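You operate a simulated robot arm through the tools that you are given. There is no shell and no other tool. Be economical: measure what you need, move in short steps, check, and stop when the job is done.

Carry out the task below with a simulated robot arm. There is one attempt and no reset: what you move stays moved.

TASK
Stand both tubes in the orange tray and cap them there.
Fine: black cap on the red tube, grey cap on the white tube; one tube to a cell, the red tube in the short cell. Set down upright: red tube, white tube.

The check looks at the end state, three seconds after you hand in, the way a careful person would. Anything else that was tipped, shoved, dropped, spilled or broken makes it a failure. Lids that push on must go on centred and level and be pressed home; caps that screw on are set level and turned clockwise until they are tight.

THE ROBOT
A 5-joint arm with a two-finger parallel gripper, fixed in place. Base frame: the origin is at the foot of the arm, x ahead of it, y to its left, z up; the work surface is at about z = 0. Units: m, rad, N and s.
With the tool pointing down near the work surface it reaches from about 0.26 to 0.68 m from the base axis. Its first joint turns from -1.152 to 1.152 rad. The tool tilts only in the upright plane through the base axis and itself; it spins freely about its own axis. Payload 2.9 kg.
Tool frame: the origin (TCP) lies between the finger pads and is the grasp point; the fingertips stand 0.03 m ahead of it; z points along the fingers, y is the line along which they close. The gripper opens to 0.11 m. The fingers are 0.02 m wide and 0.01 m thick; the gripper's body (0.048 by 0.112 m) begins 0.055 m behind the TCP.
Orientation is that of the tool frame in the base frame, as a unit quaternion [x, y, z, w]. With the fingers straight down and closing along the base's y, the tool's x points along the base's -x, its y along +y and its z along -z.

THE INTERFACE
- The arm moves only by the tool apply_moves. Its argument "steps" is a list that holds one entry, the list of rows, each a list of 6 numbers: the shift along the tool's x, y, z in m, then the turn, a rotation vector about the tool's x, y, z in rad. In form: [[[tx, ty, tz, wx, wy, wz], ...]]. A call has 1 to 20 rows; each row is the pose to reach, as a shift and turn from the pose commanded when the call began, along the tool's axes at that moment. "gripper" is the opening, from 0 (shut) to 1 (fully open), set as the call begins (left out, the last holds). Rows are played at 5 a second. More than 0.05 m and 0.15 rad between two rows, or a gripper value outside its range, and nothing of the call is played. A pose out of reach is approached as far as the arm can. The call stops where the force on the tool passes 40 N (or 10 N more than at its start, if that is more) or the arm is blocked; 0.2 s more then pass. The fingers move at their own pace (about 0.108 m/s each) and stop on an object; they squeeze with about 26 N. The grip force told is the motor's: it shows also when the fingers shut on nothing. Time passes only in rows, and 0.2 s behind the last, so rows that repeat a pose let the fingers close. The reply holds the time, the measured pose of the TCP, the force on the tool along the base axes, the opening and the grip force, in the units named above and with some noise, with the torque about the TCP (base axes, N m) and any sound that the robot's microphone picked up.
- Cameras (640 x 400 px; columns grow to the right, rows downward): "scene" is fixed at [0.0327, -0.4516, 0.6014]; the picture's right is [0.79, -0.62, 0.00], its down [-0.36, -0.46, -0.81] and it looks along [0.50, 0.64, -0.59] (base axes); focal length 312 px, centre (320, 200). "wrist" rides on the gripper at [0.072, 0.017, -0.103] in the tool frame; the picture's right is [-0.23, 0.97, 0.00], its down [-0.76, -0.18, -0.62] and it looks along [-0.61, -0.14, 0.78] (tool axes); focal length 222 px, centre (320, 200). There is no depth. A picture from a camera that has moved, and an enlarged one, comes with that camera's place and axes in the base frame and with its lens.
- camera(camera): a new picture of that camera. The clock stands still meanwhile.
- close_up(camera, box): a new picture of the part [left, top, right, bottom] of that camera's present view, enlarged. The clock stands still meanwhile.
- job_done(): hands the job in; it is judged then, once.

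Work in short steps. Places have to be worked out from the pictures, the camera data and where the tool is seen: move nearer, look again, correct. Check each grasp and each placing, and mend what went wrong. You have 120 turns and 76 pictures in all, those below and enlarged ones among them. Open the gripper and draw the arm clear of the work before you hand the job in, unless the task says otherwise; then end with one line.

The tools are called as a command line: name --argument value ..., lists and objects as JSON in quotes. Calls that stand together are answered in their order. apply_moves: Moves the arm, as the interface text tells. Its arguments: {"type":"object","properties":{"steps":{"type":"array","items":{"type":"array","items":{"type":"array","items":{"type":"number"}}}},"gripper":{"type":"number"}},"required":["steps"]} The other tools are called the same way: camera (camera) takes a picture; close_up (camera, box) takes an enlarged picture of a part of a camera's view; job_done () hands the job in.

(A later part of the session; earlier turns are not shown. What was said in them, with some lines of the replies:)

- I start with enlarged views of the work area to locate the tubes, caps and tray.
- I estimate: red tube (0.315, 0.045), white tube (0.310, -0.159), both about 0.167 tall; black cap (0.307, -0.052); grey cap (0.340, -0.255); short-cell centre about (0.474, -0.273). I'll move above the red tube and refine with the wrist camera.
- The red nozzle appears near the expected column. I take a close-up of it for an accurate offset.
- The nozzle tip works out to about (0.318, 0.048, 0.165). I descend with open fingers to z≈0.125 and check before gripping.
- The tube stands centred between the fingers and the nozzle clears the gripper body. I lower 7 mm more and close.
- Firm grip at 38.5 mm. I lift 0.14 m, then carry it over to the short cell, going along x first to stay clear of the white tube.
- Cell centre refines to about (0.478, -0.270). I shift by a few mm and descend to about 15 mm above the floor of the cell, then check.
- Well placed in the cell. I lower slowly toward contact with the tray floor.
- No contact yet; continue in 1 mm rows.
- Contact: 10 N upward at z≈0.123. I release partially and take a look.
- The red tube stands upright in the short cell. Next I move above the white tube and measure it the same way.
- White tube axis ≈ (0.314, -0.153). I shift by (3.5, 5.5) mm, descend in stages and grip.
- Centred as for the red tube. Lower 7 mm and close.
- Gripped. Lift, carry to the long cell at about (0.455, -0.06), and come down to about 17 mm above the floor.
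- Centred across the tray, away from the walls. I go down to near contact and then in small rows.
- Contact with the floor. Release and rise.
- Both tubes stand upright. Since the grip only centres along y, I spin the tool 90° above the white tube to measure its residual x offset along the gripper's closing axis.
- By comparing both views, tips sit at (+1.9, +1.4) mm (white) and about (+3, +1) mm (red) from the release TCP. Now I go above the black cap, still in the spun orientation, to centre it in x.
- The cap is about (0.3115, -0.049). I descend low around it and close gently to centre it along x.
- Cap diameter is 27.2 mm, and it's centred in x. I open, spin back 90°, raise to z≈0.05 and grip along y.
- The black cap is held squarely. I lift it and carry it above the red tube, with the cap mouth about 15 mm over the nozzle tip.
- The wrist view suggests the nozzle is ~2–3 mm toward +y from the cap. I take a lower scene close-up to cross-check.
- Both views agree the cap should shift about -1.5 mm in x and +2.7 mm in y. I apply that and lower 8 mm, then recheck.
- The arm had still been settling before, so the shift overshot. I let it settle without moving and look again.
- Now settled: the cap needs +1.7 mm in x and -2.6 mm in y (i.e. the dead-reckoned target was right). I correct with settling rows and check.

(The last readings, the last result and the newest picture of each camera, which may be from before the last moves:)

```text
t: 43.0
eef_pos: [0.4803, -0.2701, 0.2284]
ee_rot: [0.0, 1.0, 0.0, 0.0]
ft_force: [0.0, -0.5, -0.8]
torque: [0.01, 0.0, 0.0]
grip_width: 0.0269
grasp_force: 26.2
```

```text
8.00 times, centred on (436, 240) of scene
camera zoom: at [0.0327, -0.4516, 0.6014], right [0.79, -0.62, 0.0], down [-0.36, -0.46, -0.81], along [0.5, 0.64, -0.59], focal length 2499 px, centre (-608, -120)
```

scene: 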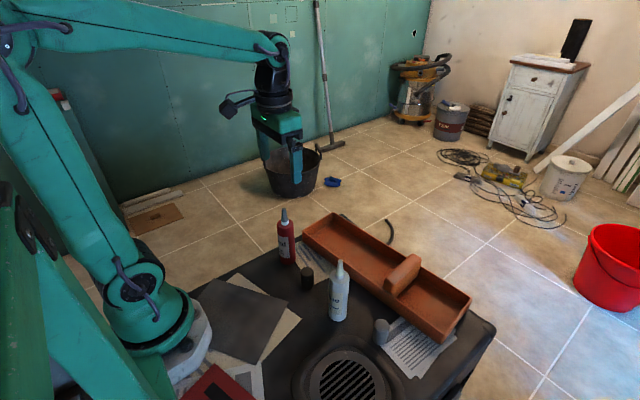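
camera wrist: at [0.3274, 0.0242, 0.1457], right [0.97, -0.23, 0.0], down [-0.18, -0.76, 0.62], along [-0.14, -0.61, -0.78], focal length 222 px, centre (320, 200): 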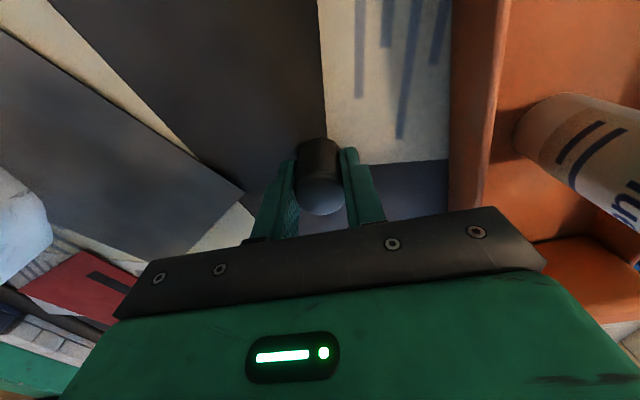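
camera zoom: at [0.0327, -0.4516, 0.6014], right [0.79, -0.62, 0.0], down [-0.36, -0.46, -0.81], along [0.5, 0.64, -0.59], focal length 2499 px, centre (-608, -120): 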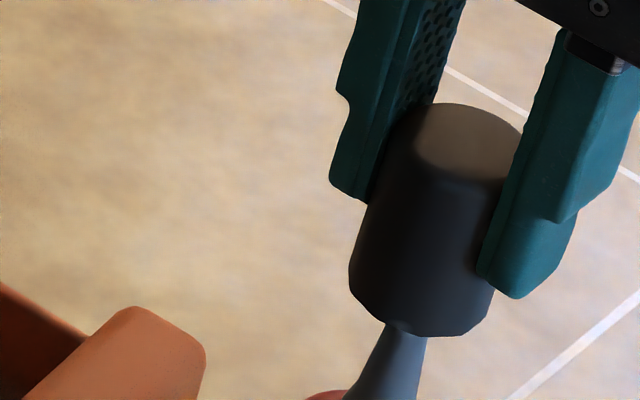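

Aligned to within ~0.3 mm in both views. I lower the cap over the nozzle in small rows, watching force.

apply_moves --steps '[[[0, -0.0002, 0.005, 0, 0, 0], [0, -0.0002, 0.01, 0, 0, 0], [0, -0.0002, 0.015, 0, 0, 0], [0, -0.0002, 0.02, 0, 0, 0], [0, -0.0002, 0.025, 0, 0, 0], [0, -0.0002, 0.03, 0, 0, 0], [0, -0.0002, 0.03, 0, 0, 0]]]'

close_up --camera "scene" --box '[396, 215, 476, 265]'

```text
t: 44.6
eef_pos: [0.4817, -0.2692, 0.1975]
ee_rot: [0.0, 1.0, 0.0, 0.0]
ft_force: [0.3, 0.0, 0.2]
torque: [0.0, 0.04, 0.02]
grip_width: 0.0268
grasp_force: 26.2
```

```text
8.00 times, centred on (436, 240) of scene
camera zoom: at [0.0327, -0.4516, 0.6014], right [0.79, -0.62, 0.0], down [-0.36, -0.46, -0.81], along [0.5, 0.64, -0.59], focal length 2499 px, centre (-608, -120)
```

zoom: 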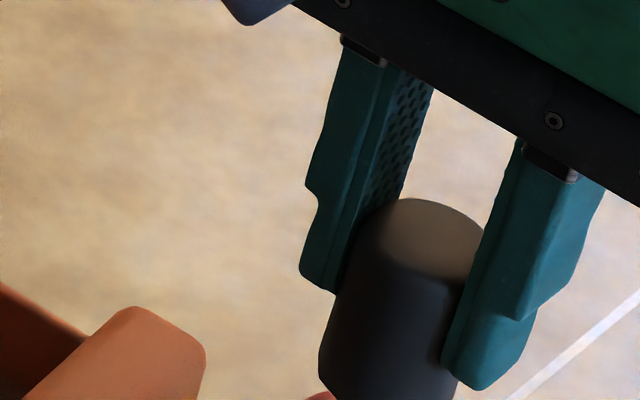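

The cap is sliding over the nozzle freely. I continue down slowly.

apply_moves --steps '[[[0, 0, 0.004, 0, 0, 0], [0, 0, 0.008, 0, 0, 0], [0, 0, 0.012, 0, 0, 0], [0, 0, 0.016, 0, 0, 0], [0, 0, 0.016, 0, 0, 0]]]'

close_up --camera "scene" --box '[396, 225, 476, 275]'

```text
t: 45.8
eef_pos: [0.4822, -0.2695, 0.1814]
ee_rot: [0.0, 1.0, -0.001, 0.001]
ft_force: [-0.1, 0.0, -0.2]
torque: [0.04, -0.03, 0.01]
grip_width: 0.0272
grasp_force: 26.2
```

```text
8.00 times, centred on (436, 250) of scene
camera zoom: at [0.0327, -0.4516, 0.6014], right [0.79, -0.62, 0.0], down [-0.36, -0.46, -0.81], along [0.5, 0.64, -0.59], focal length 2499 px, centre (-608, -200)
```

zoom: 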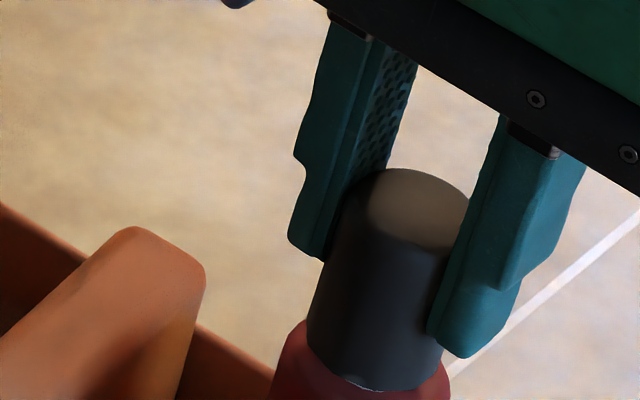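

Cap bottom is a few mm above the shoulder. I continue 1 mm per row until force builds.

apply_moves --steps '[[[0, 0, 0.001, 0, 0, 0], [0, 0, 0.002, 0, 0, 0], [0, 0, 0.003, 0, 0, 0], [0, 0, 0.004, 0, 0, 0], [0, 0, 0.004, 0, 0, 0]]]'

apply_moves --steps '[[[0, 0, 0.001, 0, 0, 0], [0, 0, 0.002, 0, 0, 0], [0, 0, 0.003, 0, 0, 0], [0, 0, 0.003, 0, 0, 0]]]'

```text
t: 47.0
eef_pos: [0.4812, -0.2703, 0.177]
ee_rot: [0.0, 1.0, 0.0, 0.0]
ft_force: [0.2, 0.3, 0.2]
torque: [0.01, 0.03, 0.0]
grip_width: 0.0268
grasp_force: 25.9
```

```text
t: 48.0
eef_pos: [0.482, -0.2697, 0.1756]
ee_rot: [0.0, 1.0, 0.0, 0.0]
ft_force: [0.3, 0.4, 0.0]
torque: [-0.01, -0.02, 0.02]
grip_width: 0.0271
grasp_force: 26.1
```

No resistance yet; continue.

apply_moves --steps '[[[0, 0, 0.001, 0, 0, 0], [0, 0, 0.002, 0, 0, 0], [0, 0, 0.003, 0, 0, 0], [0, 0, 0.003, 0, 0, 0]]]'

close_up --camera "scene" --box '[396, 225, 476, 275]'

```text
t: 49.0
eef_pos: [0.4834, -0.2717, 0.1753]
ee_rot: [0.0, 1.0, -0.001, 0.003]
ft_force: [0.6, -0.9, 20.3]
torque: [0.05, 0.08, 0.0]
grip_width: 0.0268
grasp_force: 26.4
heard: snap
```

```text
8.00 times, centred on (436, 250) of scene
camera zoom: at [0.0325, -0.4515, 0.6014], right [0.79, -0.62, 0.0], down [-0.36, -0.46, -0.81], along [0.5, 0.64, -0.59], focal length 2499 px, centre (-608, -200)
```

zoom: 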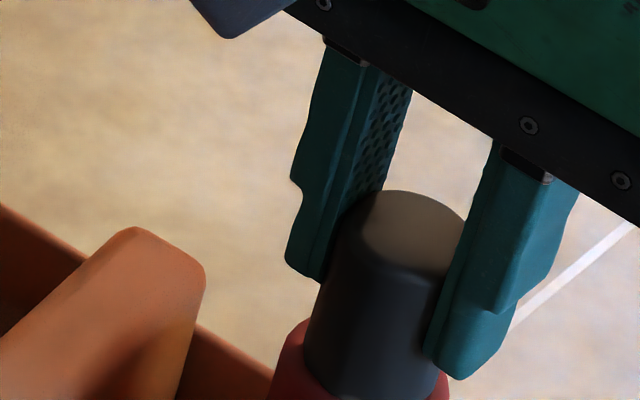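

A snap was heard at about 20 N: the cap is on. I unload, release, rise and inspect.

apply_moves --steps '[[[0, 0, -0.002, 0, 0, 0], [0, 0, -0.002, 0, 0, 0]]]'

apply_moves --steps '[[[0, 0, 0, 0, 0, 0], [0, 0, 0, 0, 0, 0], [0, 0, 0, 0, 0, 0]]]' --gripper 0.62

apply_moves --steps '[[[0, 0, -0.03, 0, 0, 0], [0, 0, -0.06, 0, 0, 0], [0, 0, -0.088, 0, 0, 0], [0, 0, -0.088, 0, 0, 0], [0, 0, -0.088, 0, 0, 0]]]'

close_up --camera "scene" --box '[380, 225, 476, 285]'

close_up --camera "wrist" --box '[240, 60, 400, 160]'

```text
t: 49.6
eef_pos: [0.4814, -0.2709, 0.175]
ee_rot: [0.0, 1.0, -0.001, 0.001]
ft_force: [4.6, -1.8, 14.6]
torque: [-0.15, -0.54, -0.03]
grip_width: 0.027
grasp_force: 26.1
```

```text
t: 50.4
eef_pos: [0.4825, -0.2695, 0.1739]
ee_rot: [0.001, 1.0, 0.0, -0.001]
ft_force: [-0.1, 0.0, -0.3]
torque: [0.03, -0.03, 0.0]
grip_width: 0.0682
grasp_force: 0.0
```

```text
t: 51.6
eef_pos: [0.4805, -0.2697, 0.2614]
ee_rot: [-0.001, 1.0, 0.0, 0.0]
ft_force: [0.7, 0.2, 0.9]
torque: [-0.01, 0.01, 0.02]
grip_width: 0.0683
grasp_force: 0.0
```

```text
6.67 times, centred on (428, 255) of scene
camera zoom: at [0.0327, -0.4516, 0.6014], right [0.79, -0.62, 0.0], down [-0.36, -0.46, -0.81], along [0.5, 0.64, -0.59], focal length 2083 px, centre (-400, -167)
```

zoom: 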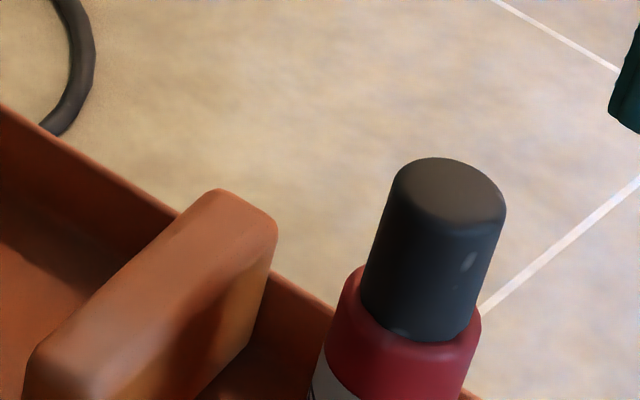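

```text
4.00 times, centred on (320, 110) of wrist
camera zoom: at [0.407, -0.2532, 0.3667], right [0.23, 0.97, 0.0], down [0.76, -0.18, 0.62], along [0.61, -0.14, -0.78], focal length 888 px, centre (320, 560)
```

zoom: 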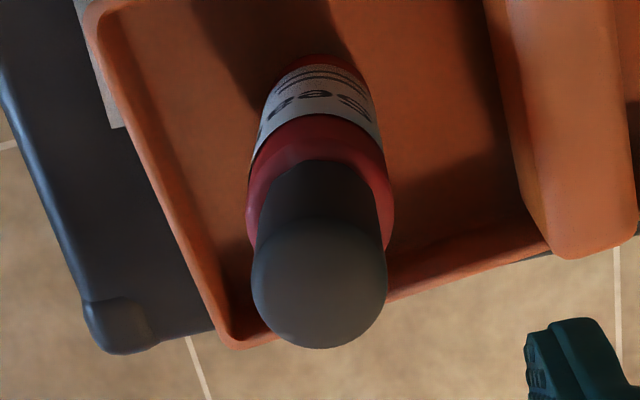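

The black cap sits level and flush on the shoulder. Now I move above the grey cap (≈ (0.344, -0.251)) and spin 90°, to centre it the same way.

apply_moves --steps '[[[0.035, 0.005, 0, 0, 0, 0.1428], [0.07, 0.01, 0, 0, 0, 0.2856], [0.105, 0.015, 0, 0, 0, 0.4284], [0.137, 0.0196, 0, 0, 0, 0.5712], [0.137, 0.0196, 0.02, 0, 0, 0.714], [0.137, 0.0196, 0.04, 0, 0, 0.8568], [0.137, 0.0196, 0.06, 0, 0, 0.9996], [0.137, 0.0196, 0.08, 0, 0, 1.1424], [0.137, 0.0196, 0.082, 0, 0, 1.2852], [0.137, 0.0196, 0.082, 0, 0, 1.428], [0.137, 0.0196, 0.082, 0, 0, 1.5708], [0.137, 0.0196, 0.082, 0, 0, 1.5708], [0.137, 0.0196, 0.082, 0, 0, 1.5708]]]'

close_up --camera "wrist" --box '[200, 40, 440, 190]'

```text
t: 54.4
eef_pos: [0.3458, -0.2501, 0.1798]
ee_rot: [0.707, 0.707, 0.0, 0.0]
ft_force: [-0.2, -0.6, -0.7]
torque: [0.0, 0.0, 0.01]
grip_width: 0.0683
grasp_force: 0.1
```

```text
2.67 times, centred on (320, 115) of wrist
camera zoom: at [0.361, -0.178, 0.2843], right [0.97, -0.23, 0.0], down [-0.18, -0.76, 0.62], along [-0.14, -0.61, -0.78], focal length 592 px, centre (320, 427)
```

zoom: 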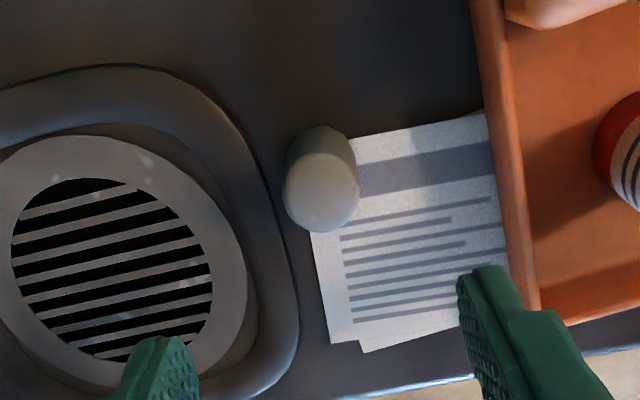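

A raised bezel is close on the -x side, so closing along x is unsafe here. The column reading gives the cap's x accurately (≈0.346), so I shift onto (0.346, -0.249), spin back, and grip along y.

apply_moves --steps '[[[0.0012, 0.002, 0, 0, 0, -0.1428], [0.0012, 0.002, 0, 0, 0, -0.2856], [0.0012, 0.002, 0, 0, 0, -0.4284], [0.0012, 0.002, 0, 0, 0, -0.5712], [0.0012, 0.002, 0, 0, 0, -0.714], [0.0012, 0.002, 0, 0, 0, -0.8568], [0.0012, 0.002, 0, 0, 0, -0.9996], [0.0012, 0.002, 0, 0, 0, -1.1424], [0.0012, 0.002, 0, 0, 0, -1.2852], [0.0012, 0.002, 0, 0, 0, -1.428], [0.0012, 0.002, 0, 0, 0, -1.5708], [0.0012, 0.002, 0, 0, 0, -1.5708], [0.0012, 0.002, 0, 0, 0, -1.5708]]]'

close_up --camera "wrist" --box '[200, 40, 440, 190]'

```text
t: 57.2
eef_pos: [0.3477, -0.2489, 0.1809]
ee_rot: [0.0, 1.0, 0.0, 0.0]
ft_force: [1.4, 0.9, -0.5]
torque: [0.02, 0.06, 0.01]
grip_width: 0.0683
grasp_force: 0.1
```

```text
2.67 times, centred on (320, 115) of wrist
camera zoom: at [0.2739, -0.2316, 0.2847], right [0.23, 0.97, 0.0], down [0.76, -0.18, 0.62], along [0.61, -0.14, -0.78], focal length 592 px, centre (320, 427)
```

zoom: 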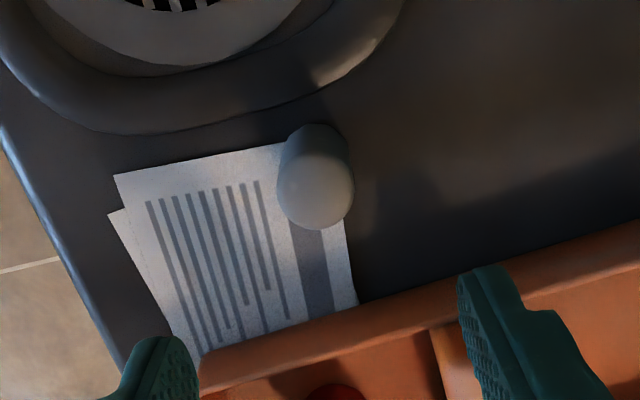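

Cap is centred between the fingers (y≈-0.249). I descend to grip height and close.

apply_moves --steps '[[[0, 0, 0.04, 0, 0, 0], [0, 0, 0.08, 0, 0, 0], [0, 0, 0.115, 0, 0, 0], [0, 0, 0.132, 0, 0, 0], [0, 0, 0.132, 0, 0, 0], [0, 0, 0.132, 0, 0, 0]]]'

apply_moves --steps '[[[0, 0, 0, 0, 0, 0], [0, 0, 0, 0, 0, 0], [0, 0, 0, 0, 0, 0], [0, 0, 0, 0, 0, 0]]]' --gripper 0.1

close_up --camera "wrist" --box '[240, 130, 400, 230]'

```text
t: 58.6
eef_pos: [0.3476, -0.2486, 0.0496]
ee_rot: [0.0, 1.0, -0.001, 0.0]
ft_force: [-0.8, 0.5, -0.6]
torque: [0.02, -0.03, 0.0]
grip_width: 0.0681
grasp_force: 0.1
```

```text
t: 59.6
eef_pos: [0.3471, -0.2502, 0.048]
ee_rot: [0.001, 1.0, 0.0, 0.0]
ft_force: [0.7, 0.2, 0.1]
torque: [-0.04, 0.01, 0.0]
grip_width: 0.0266
grasp_force: 26.3
```

```text
4.00 times, centred on (320, 180) of wrist
camera zoom: at [0.2738, -0.2321, 0.1535], right [0.23, 0.97, 0.0], down [0.76, -0.18, 0.62], along [0.61, -0.14, -0.78], focal length 888 px, centre (320, 280)
```

zoom: 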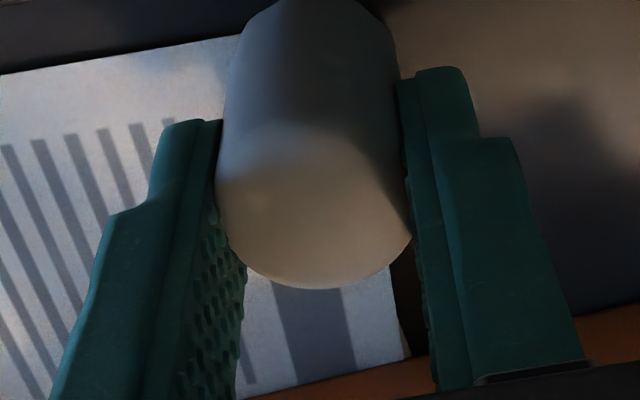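

Grey cap held squarely, about 1.2 mm further toward the base in the grip than the black one. I carry it above the white tube with that compensated.

apply_moves --steps '[[[0, 0, -0.04, 0, 0, 0], [0, 0, -0.08, 0, 0, 0], [0, 0, -0.12, 0, 0, 0], [0, 0, -0.16, 0, 0, 0], [0, 0, -0.188, 0, 0, 0], [-0.0186, 0.032, -0.188, 0, 0, 0], [-0.0371, 0.0639, -0.188, 0, 0, 0], [-0.0557, 0.0959, -0.188, 0, 0, 0], [-0.0743, 0.1278, -0.188, 0, 0, 0], [-0.0928, 0.1598, -0.188, 0, 0, 0], [-0.1114, 0.1917, -0.188, 0, 0, 0], [-0.1114, 0.1917, -0.188, 0, 0, 0], [-0.1114, 0.1917, -0.188, 0, 0, 0], [-0.1114, 0.1917, -0.18, 0, 0, 0], [-0.1114, 0.1917, -0.18, 0, 0, 0], [-0.1114, 0.1917, -0.18, 0, 0, 0]]]'

close_up --camera "wrist" --box '[280, 90, 360, 140]'

close_up --camera "scene" --box '[320, 170, 400, 220]'

```text
t: 63.0
eef_pos: [0.4563, -0.0584, 0.2282]
ee_rot: [0.0, 1.0, 0.0, 0.0]
ft_force: [-0.1, 0.2, -0.9]
torque: [0.01, 0.0, -0.01]
grip_width: 0.0268
grasp_force: 26.3
```

```text
8.00 times, centred on (320, 115) of wrist
camera zoom: at [0.3839, -0.0407, 0.3327], right [0.23, 0.97, 0.0], down [0.76, -0.18, 0.62], along [0.61, -0.14, -0.78], focal length 1777 px, centre (320, 880)
```

zoom: 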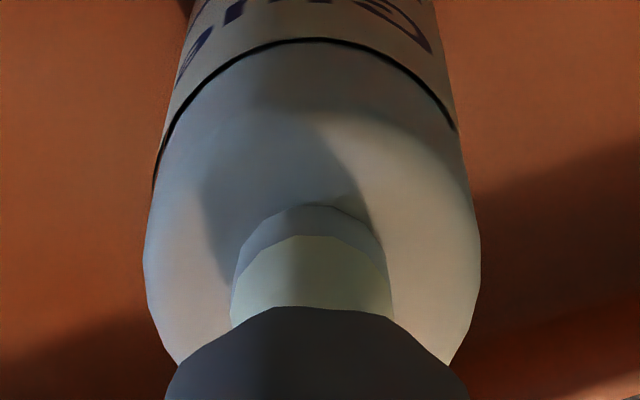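

```text
8.00 times, centred on (360, 195) of scene
camera zoom: at [0.0327, -0.4516, 0.6014], right [0.79, -0.62, 0.0], down [-0.36, -0.46, -0.81], along [0.5, 0.64, -0.59], focal length 2499 px, centre (0, 240)
```

zoom: 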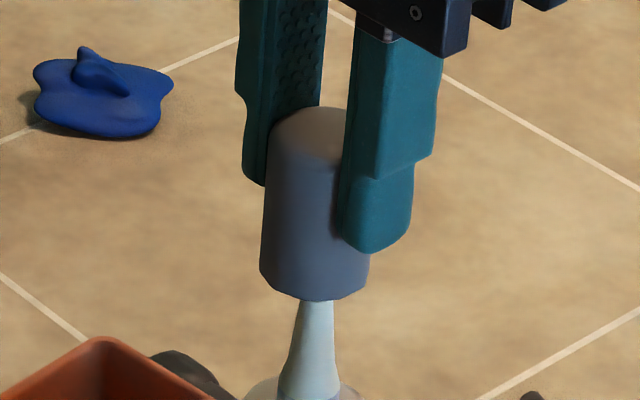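

Small residual: about +1.1 mm x and -0.7 mm y needed. I correct and recheck.

apply_moves --steps '[[[-0.0011, -0.0007, 0, 0, 0, 0], [-0.0011, -0.0007, 0, 0, 0, 0], [-0.0011, -0.0007, 0, 0, 0, 0], [-0.0011, -0.0007, 0, 0, 0, 0]]]'

close_up --camera "wrist" --box '[280, 90, 360, 140]'

close_up --camera "scene" --box '[340, 185, 380, 210]'

```text
t: 64.0
eef_pos: [0.4592, -0.0592, 0.2276]
ee_rot: [0.0, 1.0, 0.0, 0.0]
ft_force: [-0.2, 0.2, 0.4]
torque: [-0.01, 0.0, 0.03]
grip_width: 0.0265
grasp_force: 24.9
```

```text
8.00 times, centred on (320, 115) of wrist
camera zoom: at [0.3853, -0.0413, 0.333], right [0.23, 0.97, 0.0], down [0.76, -0.18, 0.62], along [0.61, -0.14, -0.78], focal length 1777 px, centre (320, 880)
```

zoom: 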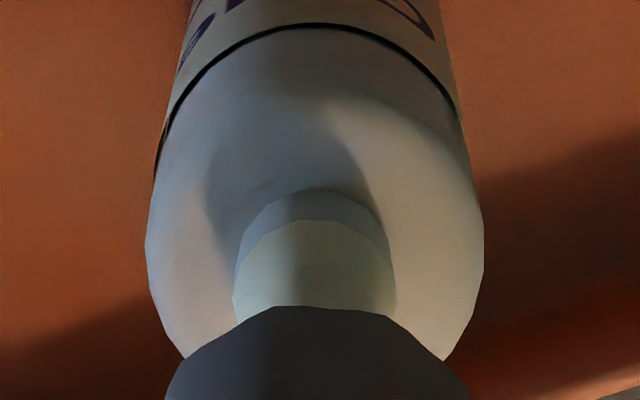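

```text
16.00 times, centred on (360, 198) of scene
camera zoom: at [0.0327, -0.4516, 0.6014], right [0.79, -0.62, 0.0], down [-0.36, -0.46, -0.81], along [0.5, 0.64, -0.59], focal length 4999 px, centre (-320, 240)
```

zoom: 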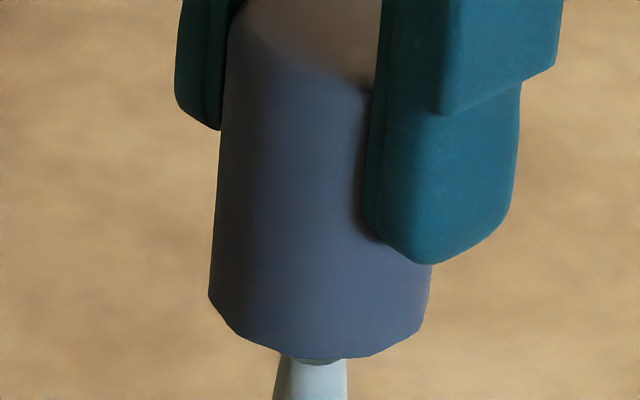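

Aligned within ~0.3 mm in both views. I lower it over the nozzle.

apply_moves --steps '[[[0, -0.0002, 0.005, 0, 0, 0], [0, -0.0002, 0.01, 0, 0, 0], [0, -0.0002, 0.015, 0, 0, 0], [0, -0.0002, 0.02, 0, 0, 0], [0, -0.0002, 0.025, 0, 0, 0], [0, -0.0002, 0.03, 0, 0, 0], [0, -0.0002, 0.035, 0, 0, 0], [0, -0.0002, 0.04, 0, 0, 0], [0, -0.0002, 0.045, 0, 0, 0], [0, -0.0002, 0.045, 0, 0, 0]]]'

close_up --camera "scene" --box '[320, 185, 400, 235]'

```text
t: 66.2
eef_pos: [0.4587, -0.0586, 0.1836]
ee_rot: [0.0, 1.0, 0.0, 0.0]
ft_force: [-0.5, -0.4, -0.3]
torque: [0.02, 0.03, -0.03]
grip_width: 0.0265
grasp_force: 26.2
```

```text
8.00 times, centred on (360, 210) of scene
camera zoom: at [0.0327, -0.4516, 0.6014], right [0.79, -0.62, 0.0], down [-0.36, -0.46, -0.81], along [0.5, 0.64, -0.59], focal length 2499 px, centre (0, 120)
```

zoom: 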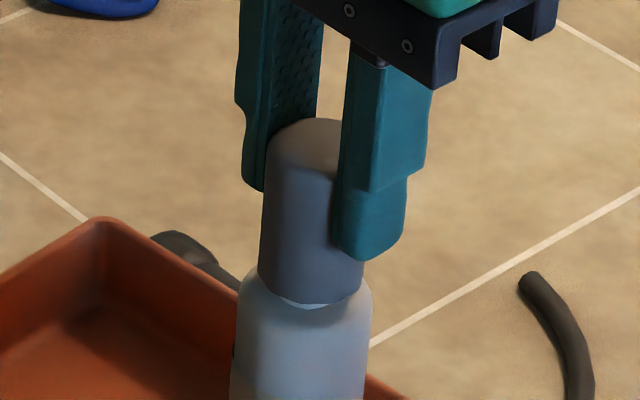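

No contact so far; the cap is nearly at the shoulder and centred. I continue in 1 mm rows until it snaps.

apply_moves --steps '[[[0, 0, 0.001, 0, 0, 0], [0, 0, 0.002, 0, 0, 0], [0, 0, 0.003, 0, 0, 0], [0, 0, 0.004, 0, 0, 0], [0, 0, 0.005, 0, 0, 0], [0, 0, 0.006, 0, 0, 0], [0, 0, 0.006, 0, 0, 0]]]'

apply_moves --steps '[[[0, 0, 0.001, 0, 0, 0], [0, 0, 0.002, 0, 0, 0], [0, 0, 0.003, 0, 0, 0], [0, 0, 0.003, 0, 0, 0]]]'

```text
t: 67.8
eef_pos: [0.4586, -0.0581, 0.1772]
ee_rot: [-0.001, 1.0, 0.0, 0.0]
ft_force: [-1.1, 0.0, 0.1]
torque: [0.01, 0.03, 0.0]
grip_width: 0.0267
grasp_force: 25.9
```

```text
t: 68.8
eef_pos: [0.4591, -0.0583, 0.1761]
ee_rot: [0.0, 1.0, 0.0, 0.002]
ft_force: [-4.6, 1.5, 27.7]
torque: [0.18, 0.73, -0.01]
grip_width: 0.0267
grasp_force: 26.7
heard: snap
```

Snap heard at 28 N. I unload, release, rise and inspect.

apply_moves --steps '[[[0, 0, -0.001, 0, 0, 0], [0, 0, -0.0015, 0, 0, 0]]]'

apply_moves --steps '[[[0, 0, 0, 0, 0, 0], [0, 0, 0, 0, 0, 0], [0, 0, 0, 0, 0, 0]]]' --gripper 0.62

apply_moves --steps '[[[0, 0, -0.03, 0, 0, 0], [0, 0, -0.06, 0, 0, 0], [0, 0, -0.1, 0, 0, 0], [0, 0, -0.14, 0, 0, 0], [0.04, 0, -0.16, 0, 0, 0], [0.08, 0.03, -0.16, 0, 0, 0], [0.08, 0.03, -0.16, 0, 0, 0], [0.08, 0.03, -0.16, 0, 0, 0]]]'

close_up --camera "scene" --box '[320, 190, 480, 290]'

close_up --camera "scene" --box '[320, 195, 400, 245]'

close_up --camera "scene" --box '[396, 240, 476, 290]'

camera --camera "wrist"

```text
t: 69.4
eef_pos: [0.4601, -0.0571, 0.1771]
ee_rot: [-0.001, 1.0, 0.0, 0.002]
ft_force: [2.3, 0.0, 17.4]
torque: [-0.09, -0.41, 0.02]
grip_width: 0.0268
grasp_force: 26.3
```

```text
t: 70.2
eef_pos: [0.4581, -0.058, 0.1754]
ee_rot: [-0.001, 1.0, 0.0, -0.001]
ft_force: [-1.0, 0.2, -0.1]
torque: [0.0, 0.01, 0.01]
grip_width: 0.0679
grasp_force: 0.1
```

```text
t: 72.0
eef_pos: [0.3788, -0.0262, 0.336]
ee_rot: [-0.001, 1.0, 0.001, 0.001]
ft_force: [1.1, -0.3, -0.7]
torque: [-0.01, 0.02, -0.05]
grip_width: 0.0682
grasp_force: 0.0
```

```text
4.00 times, centred on (400, 240) of scene
camera zoom: at [0.0327, -0.4516, 0.6014], right [0.79, -0.62, 0.0], down [-0.36, -0.46, -0.81], along [0.5, 0.64, -0.59], focal length 1250 px, centre (0, 40)
```

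zoom: 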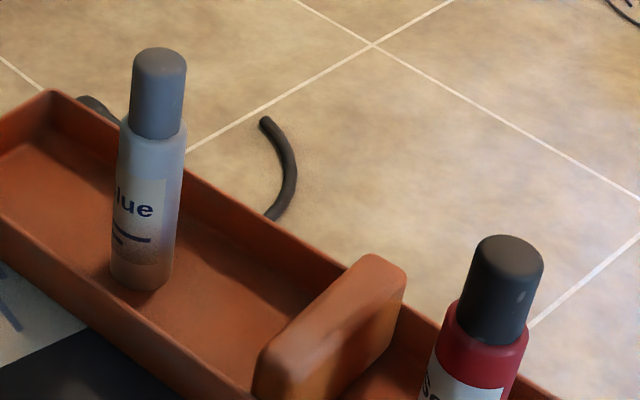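

```text
8.00 times, centred on (360, 220) of scene
camera zoom: at [0.0327, -0.4516, 0.6014], right [0.79, -0.62, 0.0], down [-0.36, -0.46, -0.81], along [0.5, 0.64, -0.59], focal length 2499 px, centre (0, 40)
```

zoom: 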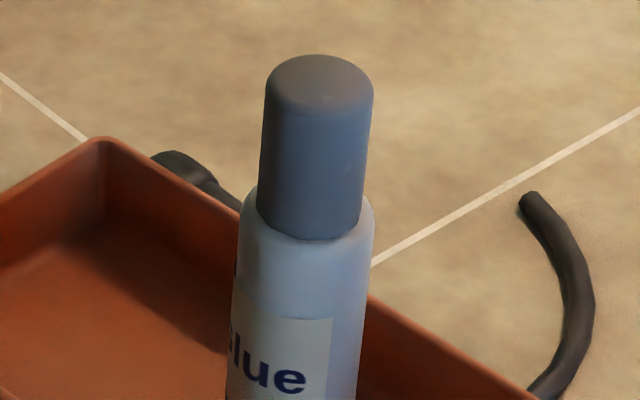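

```text
8.00 times, centred on (436, 265) of scene
camera zoom: at [0.0327, -0.4516, 0.6014], right [0.79, -0.62, 0.0], down [-0.36, -0.46, -0.81], along [0.5, 0.64, -0.59], focal length 2499 px, centre (-608, -320)
```

zoom: 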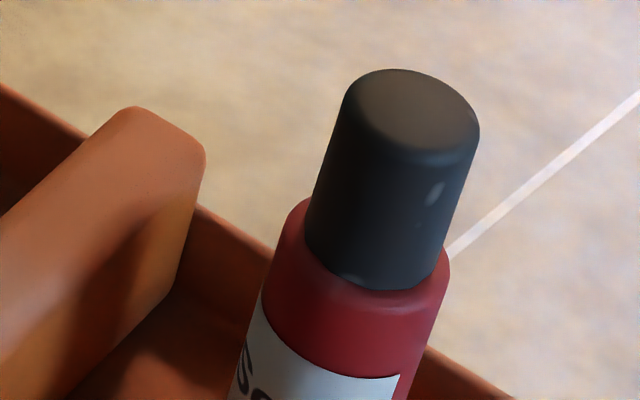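

```text
21 pictures are left
camera wrist: at [0.305, -0.0088, 0.4407], right [0.23, 0.97, 0.0], down [0.76, -0.18, 0.62], along [0.61, -0.14, -0.78], focal length 222 px, centre (320, 200)
```

wrist: 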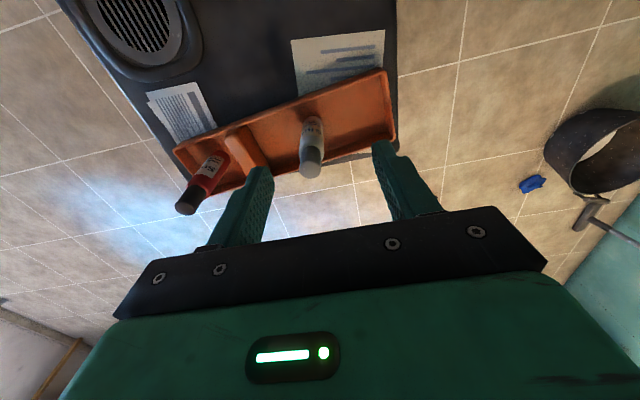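

Both caps sit level and flush, both tubes stand upright in the right cells, and the arm is clear. I open the gripper fully, then hand in.

apply_moves --steps '[[[0, 0, -0.02, 0, 0, 0], [0, 0, -0.04, 0, 0, 0], [0, 0, -0.04, 0, 0, 0]]]' --gripper 1

job_done

```text
t: 72.8
eef_pos: [0.3785, -0.0284, 0.3768]
ee_rot: [0.0, 1.0, 0.0, 0.0]
ft_force: [0.2, 0.1, 0.5]
torque: [-0.03, 0.01, 0.01]
grip_width: 0.1098
grasp_force: 0.0
```

```text
The job is handed in.
```

The job is handed in: both tubes stand upright in the tray, with the red tube (black cap) in the short cell and the white tube (grey cap) in the long cell. Both caps snapped on and look level and flush in the last pictures.
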